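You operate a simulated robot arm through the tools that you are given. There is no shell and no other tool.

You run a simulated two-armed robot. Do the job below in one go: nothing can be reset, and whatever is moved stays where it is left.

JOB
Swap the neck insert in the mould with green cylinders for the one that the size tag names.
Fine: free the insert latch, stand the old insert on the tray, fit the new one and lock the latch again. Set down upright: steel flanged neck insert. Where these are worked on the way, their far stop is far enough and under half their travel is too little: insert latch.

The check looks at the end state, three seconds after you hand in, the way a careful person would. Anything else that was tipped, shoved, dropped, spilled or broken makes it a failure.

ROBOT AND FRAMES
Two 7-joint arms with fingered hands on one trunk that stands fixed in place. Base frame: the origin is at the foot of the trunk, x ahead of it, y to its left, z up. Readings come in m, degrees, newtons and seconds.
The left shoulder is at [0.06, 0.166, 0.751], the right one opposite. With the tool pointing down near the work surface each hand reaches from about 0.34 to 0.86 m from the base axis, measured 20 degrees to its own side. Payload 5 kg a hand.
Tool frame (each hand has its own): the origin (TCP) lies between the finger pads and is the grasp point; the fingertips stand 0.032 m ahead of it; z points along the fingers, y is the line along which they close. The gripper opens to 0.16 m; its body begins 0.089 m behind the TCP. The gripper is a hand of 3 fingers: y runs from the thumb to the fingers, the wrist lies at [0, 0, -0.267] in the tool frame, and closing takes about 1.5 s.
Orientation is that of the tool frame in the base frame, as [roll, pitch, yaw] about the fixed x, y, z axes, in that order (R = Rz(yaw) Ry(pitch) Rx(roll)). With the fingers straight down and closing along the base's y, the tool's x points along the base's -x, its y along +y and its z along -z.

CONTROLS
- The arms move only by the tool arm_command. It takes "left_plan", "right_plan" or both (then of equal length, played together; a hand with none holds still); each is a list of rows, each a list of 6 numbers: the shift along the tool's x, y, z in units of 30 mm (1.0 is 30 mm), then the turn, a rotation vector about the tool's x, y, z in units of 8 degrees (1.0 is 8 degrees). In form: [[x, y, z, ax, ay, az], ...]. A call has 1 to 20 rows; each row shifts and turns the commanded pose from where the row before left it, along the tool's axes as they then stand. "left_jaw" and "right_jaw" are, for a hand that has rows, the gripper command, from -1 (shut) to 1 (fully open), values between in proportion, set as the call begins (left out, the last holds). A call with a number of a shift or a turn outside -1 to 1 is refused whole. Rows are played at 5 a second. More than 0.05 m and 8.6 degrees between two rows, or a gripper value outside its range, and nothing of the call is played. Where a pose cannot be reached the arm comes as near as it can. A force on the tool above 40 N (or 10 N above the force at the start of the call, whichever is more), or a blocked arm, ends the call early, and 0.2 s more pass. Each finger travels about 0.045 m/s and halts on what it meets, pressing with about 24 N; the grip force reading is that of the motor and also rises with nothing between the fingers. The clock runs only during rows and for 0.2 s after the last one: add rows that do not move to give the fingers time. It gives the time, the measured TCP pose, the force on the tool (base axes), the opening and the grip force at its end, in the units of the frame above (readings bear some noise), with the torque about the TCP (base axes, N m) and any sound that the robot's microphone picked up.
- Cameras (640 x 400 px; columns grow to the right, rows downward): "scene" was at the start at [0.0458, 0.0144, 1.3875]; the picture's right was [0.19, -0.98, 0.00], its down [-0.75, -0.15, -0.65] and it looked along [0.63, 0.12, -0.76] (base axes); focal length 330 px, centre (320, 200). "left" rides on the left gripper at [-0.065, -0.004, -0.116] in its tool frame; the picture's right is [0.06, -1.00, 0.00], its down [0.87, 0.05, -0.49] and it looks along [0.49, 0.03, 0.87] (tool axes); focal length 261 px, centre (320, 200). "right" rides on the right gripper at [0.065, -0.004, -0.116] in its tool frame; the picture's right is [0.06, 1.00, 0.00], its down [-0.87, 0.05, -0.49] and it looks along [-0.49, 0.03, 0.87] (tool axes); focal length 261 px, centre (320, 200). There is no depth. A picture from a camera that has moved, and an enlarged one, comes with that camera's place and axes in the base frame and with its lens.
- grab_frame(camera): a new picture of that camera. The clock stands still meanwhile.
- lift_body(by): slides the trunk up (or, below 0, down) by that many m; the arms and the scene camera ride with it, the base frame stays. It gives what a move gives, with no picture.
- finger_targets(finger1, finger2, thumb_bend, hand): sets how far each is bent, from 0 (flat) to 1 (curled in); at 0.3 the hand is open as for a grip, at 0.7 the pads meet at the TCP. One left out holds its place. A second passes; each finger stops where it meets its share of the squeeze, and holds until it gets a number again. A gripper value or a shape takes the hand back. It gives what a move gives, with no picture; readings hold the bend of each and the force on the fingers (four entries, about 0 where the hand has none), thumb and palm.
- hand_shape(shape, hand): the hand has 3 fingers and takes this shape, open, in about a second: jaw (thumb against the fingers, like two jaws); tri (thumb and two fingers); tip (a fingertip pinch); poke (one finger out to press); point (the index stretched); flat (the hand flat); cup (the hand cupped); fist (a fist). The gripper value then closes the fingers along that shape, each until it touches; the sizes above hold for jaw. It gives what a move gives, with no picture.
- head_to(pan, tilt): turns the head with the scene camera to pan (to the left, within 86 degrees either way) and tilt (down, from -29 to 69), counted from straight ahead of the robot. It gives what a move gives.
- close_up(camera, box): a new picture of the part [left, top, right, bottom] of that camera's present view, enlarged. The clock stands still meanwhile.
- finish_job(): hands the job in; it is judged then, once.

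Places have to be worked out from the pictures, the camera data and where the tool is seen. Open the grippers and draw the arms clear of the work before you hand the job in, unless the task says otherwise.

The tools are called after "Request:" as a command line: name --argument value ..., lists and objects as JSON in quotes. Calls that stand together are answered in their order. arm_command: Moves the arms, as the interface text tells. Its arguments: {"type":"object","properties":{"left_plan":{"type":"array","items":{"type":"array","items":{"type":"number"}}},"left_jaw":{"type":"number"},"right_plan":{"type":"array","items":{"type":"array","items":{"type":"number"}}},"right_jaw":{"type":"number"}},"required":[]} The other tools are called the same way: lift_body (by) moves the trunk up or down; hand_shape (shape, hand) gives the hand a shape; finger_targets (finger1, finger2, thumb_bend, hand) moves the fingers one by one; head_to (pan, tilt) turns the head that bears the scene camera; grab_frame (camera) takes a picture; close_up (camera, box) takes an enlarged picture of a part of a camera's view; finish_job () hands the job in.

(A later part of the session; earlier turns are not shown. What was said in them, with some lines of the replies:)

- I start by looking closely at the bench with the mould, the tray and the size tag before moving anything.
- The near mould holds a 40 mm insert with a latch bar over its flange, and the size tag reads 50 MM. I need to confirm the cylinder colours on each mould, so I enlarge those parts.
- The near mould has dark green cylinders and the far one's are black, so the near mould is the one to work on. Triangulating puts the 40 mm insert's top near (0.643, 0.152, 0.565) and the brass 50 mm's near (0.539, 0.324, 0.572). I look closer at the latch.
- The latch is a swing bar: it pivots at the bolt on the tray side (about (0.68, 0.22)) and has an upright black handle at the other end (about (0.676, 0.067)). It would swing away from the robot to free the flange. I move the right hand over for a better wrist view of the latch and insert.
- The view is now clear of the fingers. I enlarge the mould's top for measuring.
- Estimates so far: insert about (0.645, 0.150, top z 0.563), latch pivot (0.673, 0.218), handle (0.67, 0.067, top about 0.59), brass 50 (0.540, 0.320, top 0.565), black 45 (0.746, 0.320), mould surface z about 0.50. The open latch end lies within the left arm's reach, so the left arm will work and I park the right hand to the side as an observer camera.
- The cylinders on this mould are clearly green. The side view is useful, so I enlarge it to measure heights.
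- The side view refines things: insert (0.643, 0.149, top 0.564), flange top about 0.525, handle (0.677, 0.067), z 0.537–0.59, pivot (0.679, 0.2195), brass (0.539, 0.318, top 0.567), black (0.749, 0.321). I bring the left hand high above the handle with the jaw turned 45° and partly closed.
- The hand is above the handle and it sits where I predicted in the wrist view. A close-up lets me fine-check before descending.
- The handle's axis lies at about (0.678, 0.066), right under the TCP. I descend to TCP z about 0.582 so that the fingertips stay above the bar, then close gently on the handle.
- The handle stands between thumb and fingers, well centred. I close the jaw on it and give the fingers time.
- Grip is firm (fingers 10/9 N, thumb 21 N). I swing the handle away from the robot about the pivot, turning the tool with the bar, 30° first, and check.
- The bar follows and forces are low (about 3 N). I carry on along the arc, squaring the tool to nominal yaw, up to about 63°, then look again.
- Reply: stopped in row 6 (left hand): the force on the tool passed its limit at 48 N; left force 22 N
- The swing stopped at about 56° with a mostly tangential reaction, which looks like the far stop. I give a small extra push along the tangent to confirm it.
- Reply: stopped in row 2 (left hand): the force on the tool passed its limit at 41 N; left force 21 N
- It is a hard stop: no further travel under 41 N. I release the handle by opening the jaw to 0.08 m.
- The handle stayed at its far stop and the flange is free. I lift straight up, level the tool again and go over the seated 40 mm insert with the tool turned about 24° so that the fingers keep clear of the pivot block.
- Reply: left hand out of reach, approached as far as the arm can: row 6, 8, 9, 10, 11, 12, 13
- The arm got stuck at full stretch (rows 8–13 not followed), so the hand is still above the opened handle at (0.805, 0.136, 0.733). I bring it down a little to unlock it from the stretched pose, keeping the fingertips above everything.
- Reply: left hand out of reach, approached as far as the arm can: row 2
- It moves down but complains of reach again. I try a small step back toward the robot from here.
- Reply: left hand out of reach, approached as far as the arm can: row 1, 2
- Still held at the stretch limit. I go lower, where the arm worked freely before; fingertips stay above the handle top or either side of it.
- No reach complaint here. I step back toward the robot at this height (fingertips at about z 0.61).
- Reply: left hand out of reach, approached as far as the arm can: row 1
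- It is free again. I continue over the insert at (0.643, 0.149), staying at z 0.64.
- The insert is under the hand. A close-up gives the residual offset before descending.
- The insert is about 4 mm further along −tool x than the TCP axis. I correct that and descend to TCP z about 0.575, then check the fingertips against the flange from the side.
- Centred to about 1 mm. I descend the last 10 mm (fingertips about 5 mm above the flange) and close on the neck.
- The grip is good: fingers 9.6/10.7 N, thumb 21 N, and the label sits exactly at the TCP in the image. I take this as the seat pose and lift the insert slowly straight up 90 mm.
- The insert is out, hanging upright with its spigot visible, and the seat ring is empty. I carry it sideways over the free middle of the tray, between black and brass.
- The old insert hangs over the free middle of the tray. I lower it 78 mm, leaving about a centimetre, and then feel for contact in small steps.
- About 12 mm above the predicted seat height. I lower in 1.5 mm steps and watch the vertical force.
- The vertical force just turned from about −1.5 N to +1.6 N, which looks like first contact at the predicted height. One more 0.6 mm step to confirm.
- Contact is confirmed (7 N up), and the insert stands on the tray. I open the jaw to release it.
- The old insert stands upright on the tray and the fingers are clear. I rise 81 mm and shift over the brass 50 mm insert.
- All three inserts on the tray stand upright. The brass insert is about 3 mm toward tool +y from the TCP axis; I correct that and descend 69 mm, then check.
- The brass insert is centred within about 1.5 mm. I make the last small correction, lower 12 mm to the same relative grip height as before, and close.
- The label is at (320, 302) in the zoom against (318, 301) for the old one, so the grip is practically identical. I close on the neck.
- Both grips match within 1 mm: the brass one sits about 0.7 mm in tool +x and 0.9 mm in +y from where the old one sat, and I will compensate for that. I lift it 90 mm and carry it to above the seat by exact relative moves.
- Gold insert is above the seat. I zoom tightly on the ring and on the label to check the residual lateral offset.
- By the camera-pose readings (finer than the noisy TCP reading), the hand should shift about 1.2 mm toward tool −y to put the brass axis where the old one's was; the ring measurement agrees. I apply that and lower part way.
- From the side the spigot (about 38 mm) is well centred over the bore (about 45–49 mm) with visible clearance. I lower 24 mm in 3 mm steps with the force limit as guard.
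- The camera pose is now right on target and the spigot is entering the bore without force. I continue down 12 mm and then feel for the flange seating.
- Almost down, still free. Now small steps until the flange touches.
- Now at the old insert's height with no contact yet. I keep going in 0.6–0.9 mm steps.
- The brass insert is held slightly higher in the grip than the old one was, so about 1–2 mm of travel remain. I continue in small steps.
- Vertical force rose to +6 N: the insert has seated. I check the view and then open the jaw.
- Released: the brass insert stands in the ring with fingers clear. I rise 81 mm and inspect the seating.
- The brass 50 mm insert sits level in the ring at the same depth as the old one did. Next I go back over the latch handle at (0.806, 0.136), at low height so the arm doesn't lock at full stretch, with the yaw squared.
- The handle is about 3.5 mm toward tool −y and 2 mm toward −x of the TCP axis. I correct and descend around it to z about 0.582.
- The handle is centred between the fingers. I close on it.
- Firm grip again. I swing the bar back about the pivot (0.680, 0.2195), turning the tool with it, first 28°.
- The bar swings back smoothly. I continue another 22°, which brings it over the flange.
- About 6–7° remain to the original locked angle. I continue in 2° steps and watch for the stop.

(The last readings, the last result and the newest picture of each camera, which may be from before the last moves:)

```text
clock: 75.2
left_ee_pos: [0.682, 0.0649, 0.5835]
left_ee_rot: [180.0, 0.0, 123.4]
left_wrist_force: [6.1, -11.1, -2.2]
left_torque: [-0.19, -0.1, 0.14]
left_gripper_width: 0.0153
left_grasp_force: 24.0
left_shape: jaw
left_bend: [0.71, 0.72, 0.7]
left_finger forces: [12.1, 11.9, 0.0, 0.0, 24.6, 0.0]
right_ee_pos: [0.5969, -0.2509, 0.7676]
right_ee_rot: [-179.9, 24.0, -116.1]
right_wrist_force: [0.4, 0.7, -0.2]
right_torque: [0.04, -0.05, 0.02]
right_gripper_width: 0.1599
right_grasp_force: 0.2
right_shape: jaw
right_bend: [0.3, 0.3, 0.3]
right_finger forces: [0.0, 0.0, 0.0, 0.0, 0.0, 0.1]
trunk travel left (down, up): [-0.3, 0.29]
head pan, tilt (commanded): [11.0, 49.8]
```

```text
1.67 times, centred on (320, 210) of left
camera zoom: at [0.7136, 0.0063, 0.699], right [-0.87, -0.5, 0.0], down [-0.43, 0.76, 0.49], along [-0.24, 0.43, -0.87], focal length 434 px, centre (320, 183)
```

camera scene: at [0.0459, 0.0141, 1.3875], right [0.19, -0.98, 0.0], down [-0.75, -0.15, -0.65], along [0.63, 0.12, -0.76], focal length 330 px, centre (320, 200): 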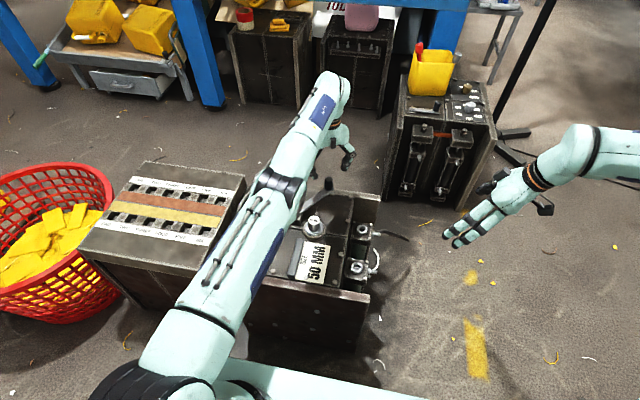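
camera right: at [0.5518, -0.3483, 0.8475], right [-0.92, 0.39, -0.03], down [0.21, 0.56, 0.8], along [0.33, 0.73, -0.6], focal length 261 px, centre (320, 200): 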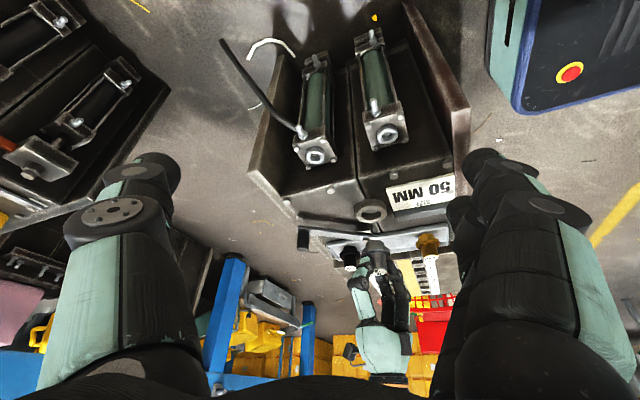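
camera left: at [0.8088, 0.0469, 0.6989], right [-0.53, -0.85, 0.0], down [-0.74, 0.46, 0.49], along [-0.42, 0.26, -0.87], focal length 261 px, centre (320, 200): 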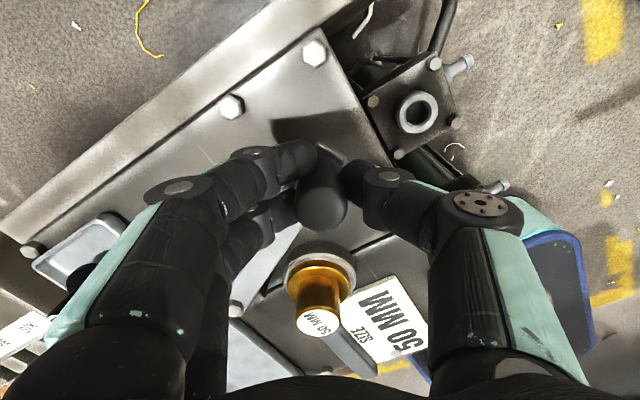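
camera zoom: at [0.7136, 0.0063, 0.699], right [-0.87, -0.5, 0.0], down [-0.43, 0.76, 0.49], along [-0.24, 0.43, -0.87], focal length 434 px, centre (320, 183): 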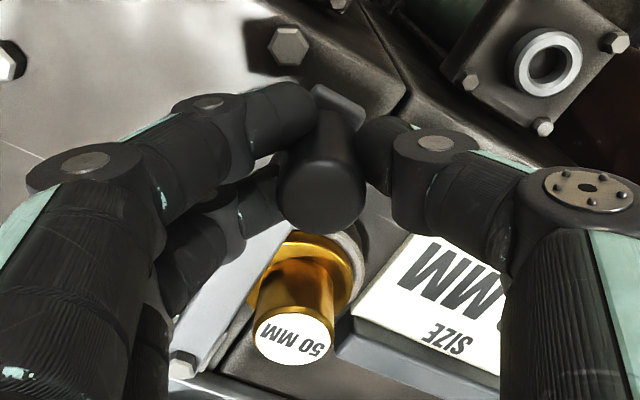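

There's now about 6 N resisting along x, so the closed stop is near. I push a further 4 mm toward −x, also relaxing the small radial load.

Request:
arm_command --left_plan '[[0.016, -0.07, 0, 0, 0, 0.06], [0.016, -0.07, 0, 0, 0, 0.06], [0, 0, 0, 0, 0, 0]]'

Request:
close_up --camera "left" --box '[200, 90, 440, 330]'

```text
clock: 76.0
left_ee_pos: [0.6788, 0.0625, 0.5834]
left_ee_rot: [179.9, 0.1, 122.6]
left_wrist_force: [20.5, -10.0, -3.5]
left_torque: [-0.18, -0.6, 0.15]
left_gripper_width: 0.0147
left_grasp_force: 24.3
left_shape: jaw
left_bend: [0.7, 0.72, 0.7]
left_finger forces: [17.8, 15.2, 0.0, 0.0, 19.4, 0.1]
right_ee_pos: [0.5975, -0.2508, 0.7674]
right_ee_rot: [-180.0, 23.9, -116.1]
right_wrist_force: [0.3, -0.3, -0.6]
right_torque: [0.02, 0.0, 0.03]
right_gripper_width: 0.1602
right_grasp_force: 0.0
right_shape: jaw
right_bend: [0.3, 0.3, 0.3]
right_finger forces: [0.1, 0.0, 0.0, 0.1, 0.0, 0.0]
trunk travel left (down, up): [-0.3, 0.29]
head pan, tilt (commanded): [11.0, 49.8]
```

```text
1.67 times, centred on (320, 210) of left
camera zoom: at [0.7099, 0.0047, 0.6992], right [-0.88, -0.48, 0.0], down [-0.42, 0.76, 0.49], along [-0.23, 0.43, -0.87], focal length 434 px, centre (320, 183)
```

zoom: 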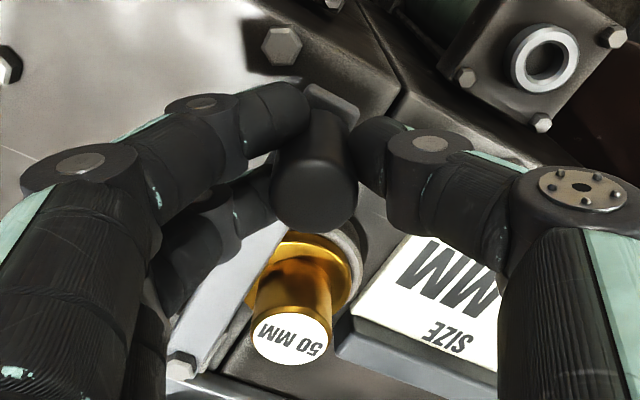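

About 20 N now opposes, so the latch is against its closed stop near the original handle position. I open the jaw and look.

Request:
arm_command --left_plan '[[0, 0, 0, 0, 0, 0], [0, 0, 0, 0, 0, 0], [0, 0, 0, 0, 0, 0], [0, 0, 0, 0, 0, 0], [0, 0, 0, 0, 0, 0], [0, 0, 0, 0, 0, 0]]' --left_jaw 0.1

Request:
close_up --camera "left" --box '[200, 90, 440, 330]'

Request:
close_up --camera "right" --box '[320, 180, 400, 240]'

```text
clock: 77.4
left_ee_pos: [0.6751, 0.0626, 0.5834]
left_ee_rot: [180.0, -0.1, 122.7]
left_wrist_force: [-0.3, 0.4, -0.5]
left_torque: [0.02, 0.0, -0.01]
left_gripper_width: 0.087
left_grasp_force: 0.1
left_shape: jaw
left_bend: [0.72, 0.72, 0.7]
left_finger forces: [0.0, 0.1, 0.1, 0.1, 0.0, 0.0]
right_ee_pos: [0.595, -0.2514, 0.7679]
right_ee_rot: [180.0, 24.0, -116.1]
right_wrist_force: [1.2, -0.1, 0.4]
right_torque: [0.01, 0.02, 0.01]
right_gripper_width: 0.1598
right_grasp_force: 0.2
right_shape: jaw
right_bend: [0.3, 0.3, 0.3]
right_finger forces: [0.0, 0.0, 0.0, 0.1, 0.1, 0.1]
trunk travel left (down, up): [-0.3, 0.29]
head pan, tilt (commanded): [11.0, 49.8]
```

```text
1.67 times, centred on (320, 210) of left
camera zoom: at [0.7082, 0.0053, 0.6988], right [-0.87, -0.48, 0.0], down [-0.42, 0.76, 0.49], along [-0.24, 0.43, -0.87], focal length 434 px, centre (320, 183)
```

zoom: 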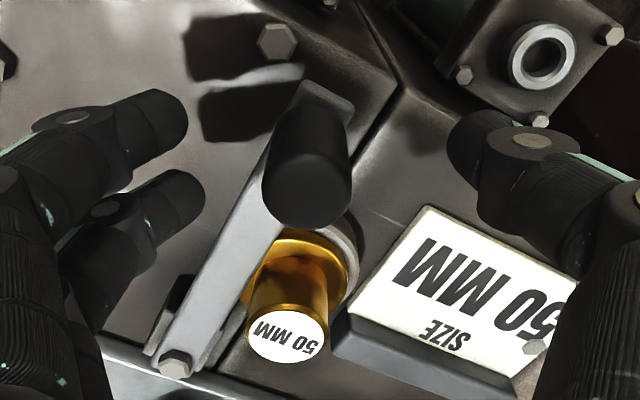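

```text
6.67 times, centred on (360, 210) of right
camera zoom: at [0.5519, -0.3484, 0.8475], right [-0.92, 0.39, -0.03], down [0.21, 0.56, 0.8], along [0.33, 0.73, -0.6], focal length 1738 px, centre (53, 133)
```

zoom: 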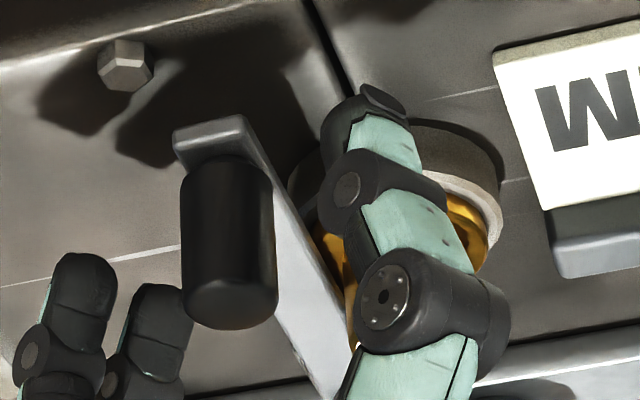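

The handle and bar are back exactly at their original locked place in the side view. I raise the left hand straight up, then square the yaw.

Request:
arm_command --left_plan '[[0, 0, -0.4, 0, 0, 0], [0, 0, -0.8, 0, 0, 0], [0, 0, -0.9, 0, 0, 0], [0, 0, -0.9, 0, 0, 0], [0, 0, -0.9, 0, 0, 0], [0, 0, -0.9, 0, 0, 0], [0, 0, -0.7, 0, 0, 0], [0, 0, 0, 0, 0, 0]]'

Request:
arm_command --left_plan '[[0, 0, 0, 0, 0, -0.895], [0, 0, 0, 0, 0, -0.895], [0, 0, 0, 0, 0, -0.895], [0, 0, 0, 0, 0, -0.895], [0, 0, 0, 0, 0, -0.895], [0, 0, 0, 0, 0, -0.895], [0, 0, 0, 0, 0, -0.895], [0, 0, 0, 0, 0, -0.895], [0, 0, 0, 0, 0, 0]]'

Request:
close_up --camera "right" --box '[310, 160, 470, 280]'

Request:
close_up --camera "scene" --box '[220, 160, 400, 310]'

```text
clock: 79.2
left_ee_pos: [0.6753, 0.0643, 0.7488]
left_ee_rot: [-179.9, 0.0, 122.6]
left_wrist_force: [0.4, -0.4, 0.3]
left_torque: [0.0, -0.03, 0.0]
left_gripper_width: 0.0873
left_grasp_force: 0.1
left_shape: jaw
left_bend: [0.72, 0.72, 0.7]
left_finger forces: [0.0, 0.0, 0.1, 0.0, 0.0, 0.0]
right_ee_pos: [0.5959, -0.251, 0.7677]
right_ee_rot: [-179.9, 24.0, -116.1]
right_wrist_force: [-0.2, 0.0, -1.0]
right_torque: [0.04, 0.0, 0.01]
right_gripper_width: 0.16
right_grasp_force: 0.0
right_shape: jaw
right_bend: [0.3, 0.3, 0.3]
right_finger forces: [0.1, 0.0, 0.0, 0.1, 0.1, 0.1]
trunk travel left (down, up): [-0.3, 0.29]
head pan, tilt (commanded): [11.0, 49.8]
```

```text
clock: 81.2
left_ee_pos: [0.676, 0.064, 0.7484]
left_ee_rot: [180.0, 0.0, 179.9]
left_wrist_force: [-0.2, 0.1, -1.5]
left_torque: [-0.01, 0.02, 0.02]
left_gripper_width: 0.0873
left_grasp_force: 0.0
left_shape: jaw
left_bend: [0.72, 0.72, 0.7]
left_finger forces: [0.0, 0.0, 0.1, 0.0, 0.0, 0.1]
right_ee_pos: [0.5963, -0.2505, 0.7676]
right_ee_rot: [-180.0, 24.1, -116.2]
right_wrist_force: [-0.2, -0.3, 0.1]
right_torque: [0.01, 0.04, 0.0]
right_gripper_width: 0.1599
right_grasp_force: 0.1
right_shape: jaw
right_bend: [0.3, 0.3, 0.3]
right_finger forces: [0.1, 0.0, 0.0, 0.0, 0.0, 0.0]
trunk travel left (down, up): [-0.3, 0.29]
head pan, tilt (commanded): [11.0, 49.8]
```

```text
3.33 times, centred on (390, 220) of right
camera zoom: at [0.5518, -0.3485, 0.8475], right [-0.92, 0.39, -0.03], down [0.21, 0.56, 0.8], along [0.33, 0.73, -0.6], focal length 869 px, centre (87, 133)
```

zoom: 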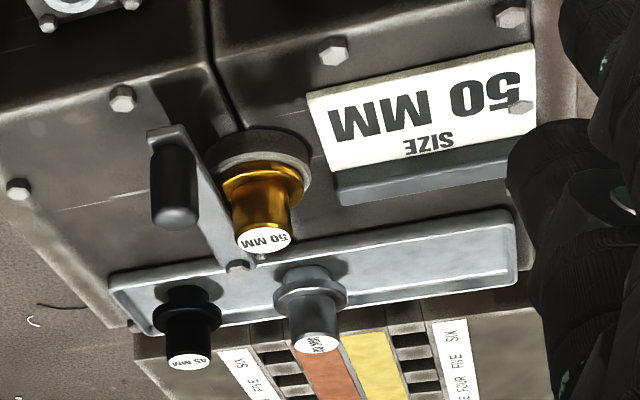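

```text
2.67 times, centred on (310, 235) of scene
camera zoom: at [0.0458, 0.0139, 1.3875], right [0.19, -0.98, 0.0], down [-0.75, -0.15, -0.65], along [0.63, 0.12, -0.76], focal length 881 px, centre (347, 107)
```

zoom: 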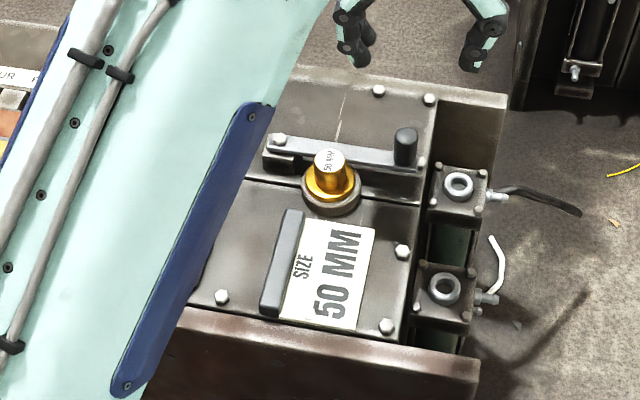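

The brass 50 mm insert is seated with the latch bar over its flange as before, and the old 40 mm stands upright on the tray beside the black one. I draw the left arm back to its start place with the jaw open.

Request:
arm_command --left_plan '[[0, 0, -0.4, 0, 0, 0], [0.546, 0.798, 0, 0, 0, 0], [0.546, 0.798, 0, 0, 0, 0], [0.546, 0.798, 0, 0, 0, 0], [0.546, 0.798, 0, 0, 0, 0], [0.546, 0.798, 0, 0, 0, 0], [0.546, 0.798, 0, 0, 0, 0], [0.546, 0.798, 0, 0, 0, 0], [0.546, 0.798, 0, 0, 0, 0], [0.546, 0.798, 0, 0, 0, 0], [0.546, 0.798, 0, 0, 0, 0], [0.546, 0.798, 0, 0, 0, 0], [0.546, 0.798, 0, 0, 0, 0], [0.546, 0.798, 0, 0, 0, 0], [0.546, 0.798, 0, 0, 0, 0], [0, 0, 0, 0, 0, 0]]' --left_jaw 1

Request:
grab_frame --camera "scene"

Request:
close_up --camera "scene" --box '[220, 160, 400, 310]'

Request:
close_up --camera "scene" --box '[284, 195, 354, 245]'

```text
clock: 84.6
left_ee_pos: [0.4465, 0.3994, 0.7611]
left_ee_rot: [-179.9, 0.0, 179.9]
left_wrist_force: [0.4, -0.9, 0.3]
left_torque: [-0.02, -0.01, 0.0]
left_gripper_width: 0.16
left_grasp_force: 0.0
left_shape: jaw
left_bend: [0.3, 0.3, 0.3]
left_finger forces: [0.0, 0.0, 0.1, 0.0, 0.0, 0.0]
right_ee_pos: [0.5955, -0.2496, 0.768]
right_ee_rot: [-179.8, 24.0, -116.1]
right_wrist_force: [0.7, 0.9, -0.6]
right_torque: [0.0, 0.0, 0.0]
right_gripper_width: 0.16
right_grasp_force: 0.0
right_shape: jaw
right_bend: [0.3, 0.3, 0.3]
right_finger forces: [0.0, 0.0, 0.0, 0.1, 0.0, 0.0]
trunk travel left (down, up): [-0.3, 0.29]
head pan, tilt (commanded): [11.0, 49.8]
```

```text
taken
camera scene: at [0.0457, 0.0142, 1.3875], right [0.19, -0.98, 0.0], down [-0.75, -0.15, -0.65], along [0.63, 0.12, -0.76], focal length 330 px, centre (320, 200)
```

scene: 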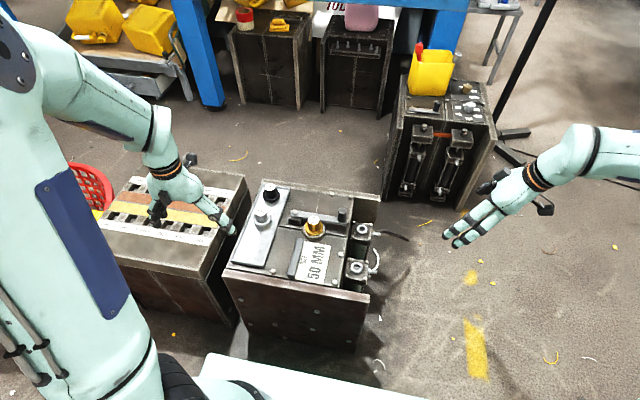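

```text
2.67 times, centred on (310, 235) of scene
camera zoom: at [0.0457, 0.0142, 1.3875], right [0.19, -0.98, 0.0], down [-0.75, -0.15, -0.65], along [0.63, 0.12, -0.76], focal length 881 px, centre (347, 107)
```

zoom: 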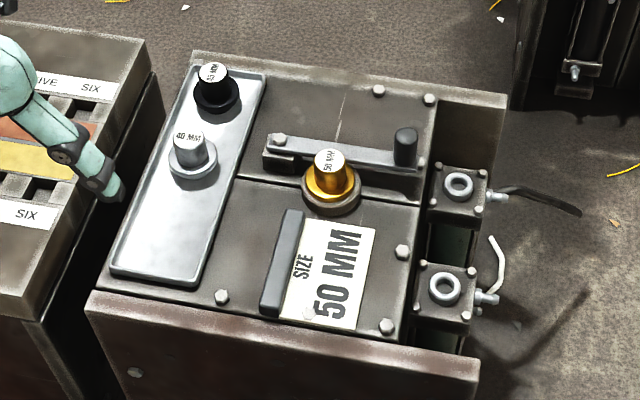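

```text
8.00 times, centred on (319, 220) of scene
camera zoom: at [0.0457, 0.0142, 1.3875], right [0.19, -0.98, 0.0], down [-0.75, -0.15, -0.65], along [0.63, 0.12, -0.76], focal length 2644 px, centre (328, 40)
```

zoom: 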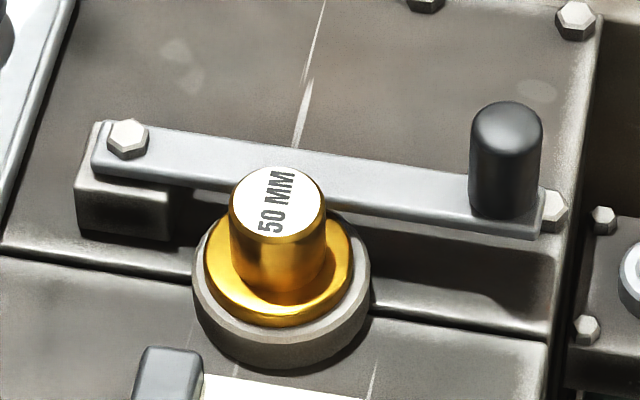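

The final view matches the original layout. The brass 50 mm insert is seated, the latch bar and handle are at the original locked position, and the old steel 40 mm stands upright on the tray. The other things are untouched and both hands are open and clear, so I hand the job in.

Request:
finish_job

```text
The job is handed in.
```

I swapped the neck insert in the mould with green cylinders and handed the job in. The brass 50 mm insert named on the size tag now sits in the seat.

- **Latch:** I freed it by swinging the bar out to its hard stop, about 56°. Afterwards I swung it back until it met about 20 N of resistance. In the last pictures the bar and handle are where they started, over the new insert's flange.
- **Old insert:** the steel 40 mm stands upright on the tray. It is between the black 45 mm insert, which I did not touch, and the brass one's former spot.
- **New insert:** it was lowered until it met the seat and matches the old one's depth within the accuracy of the pictures. It sits roughly 1–2 mm to one side of where the old one sat, within the play in the seat.
- **Arms:** at hand-in both grippers were open and clear of the work. I saw nothing else tipped or moved.
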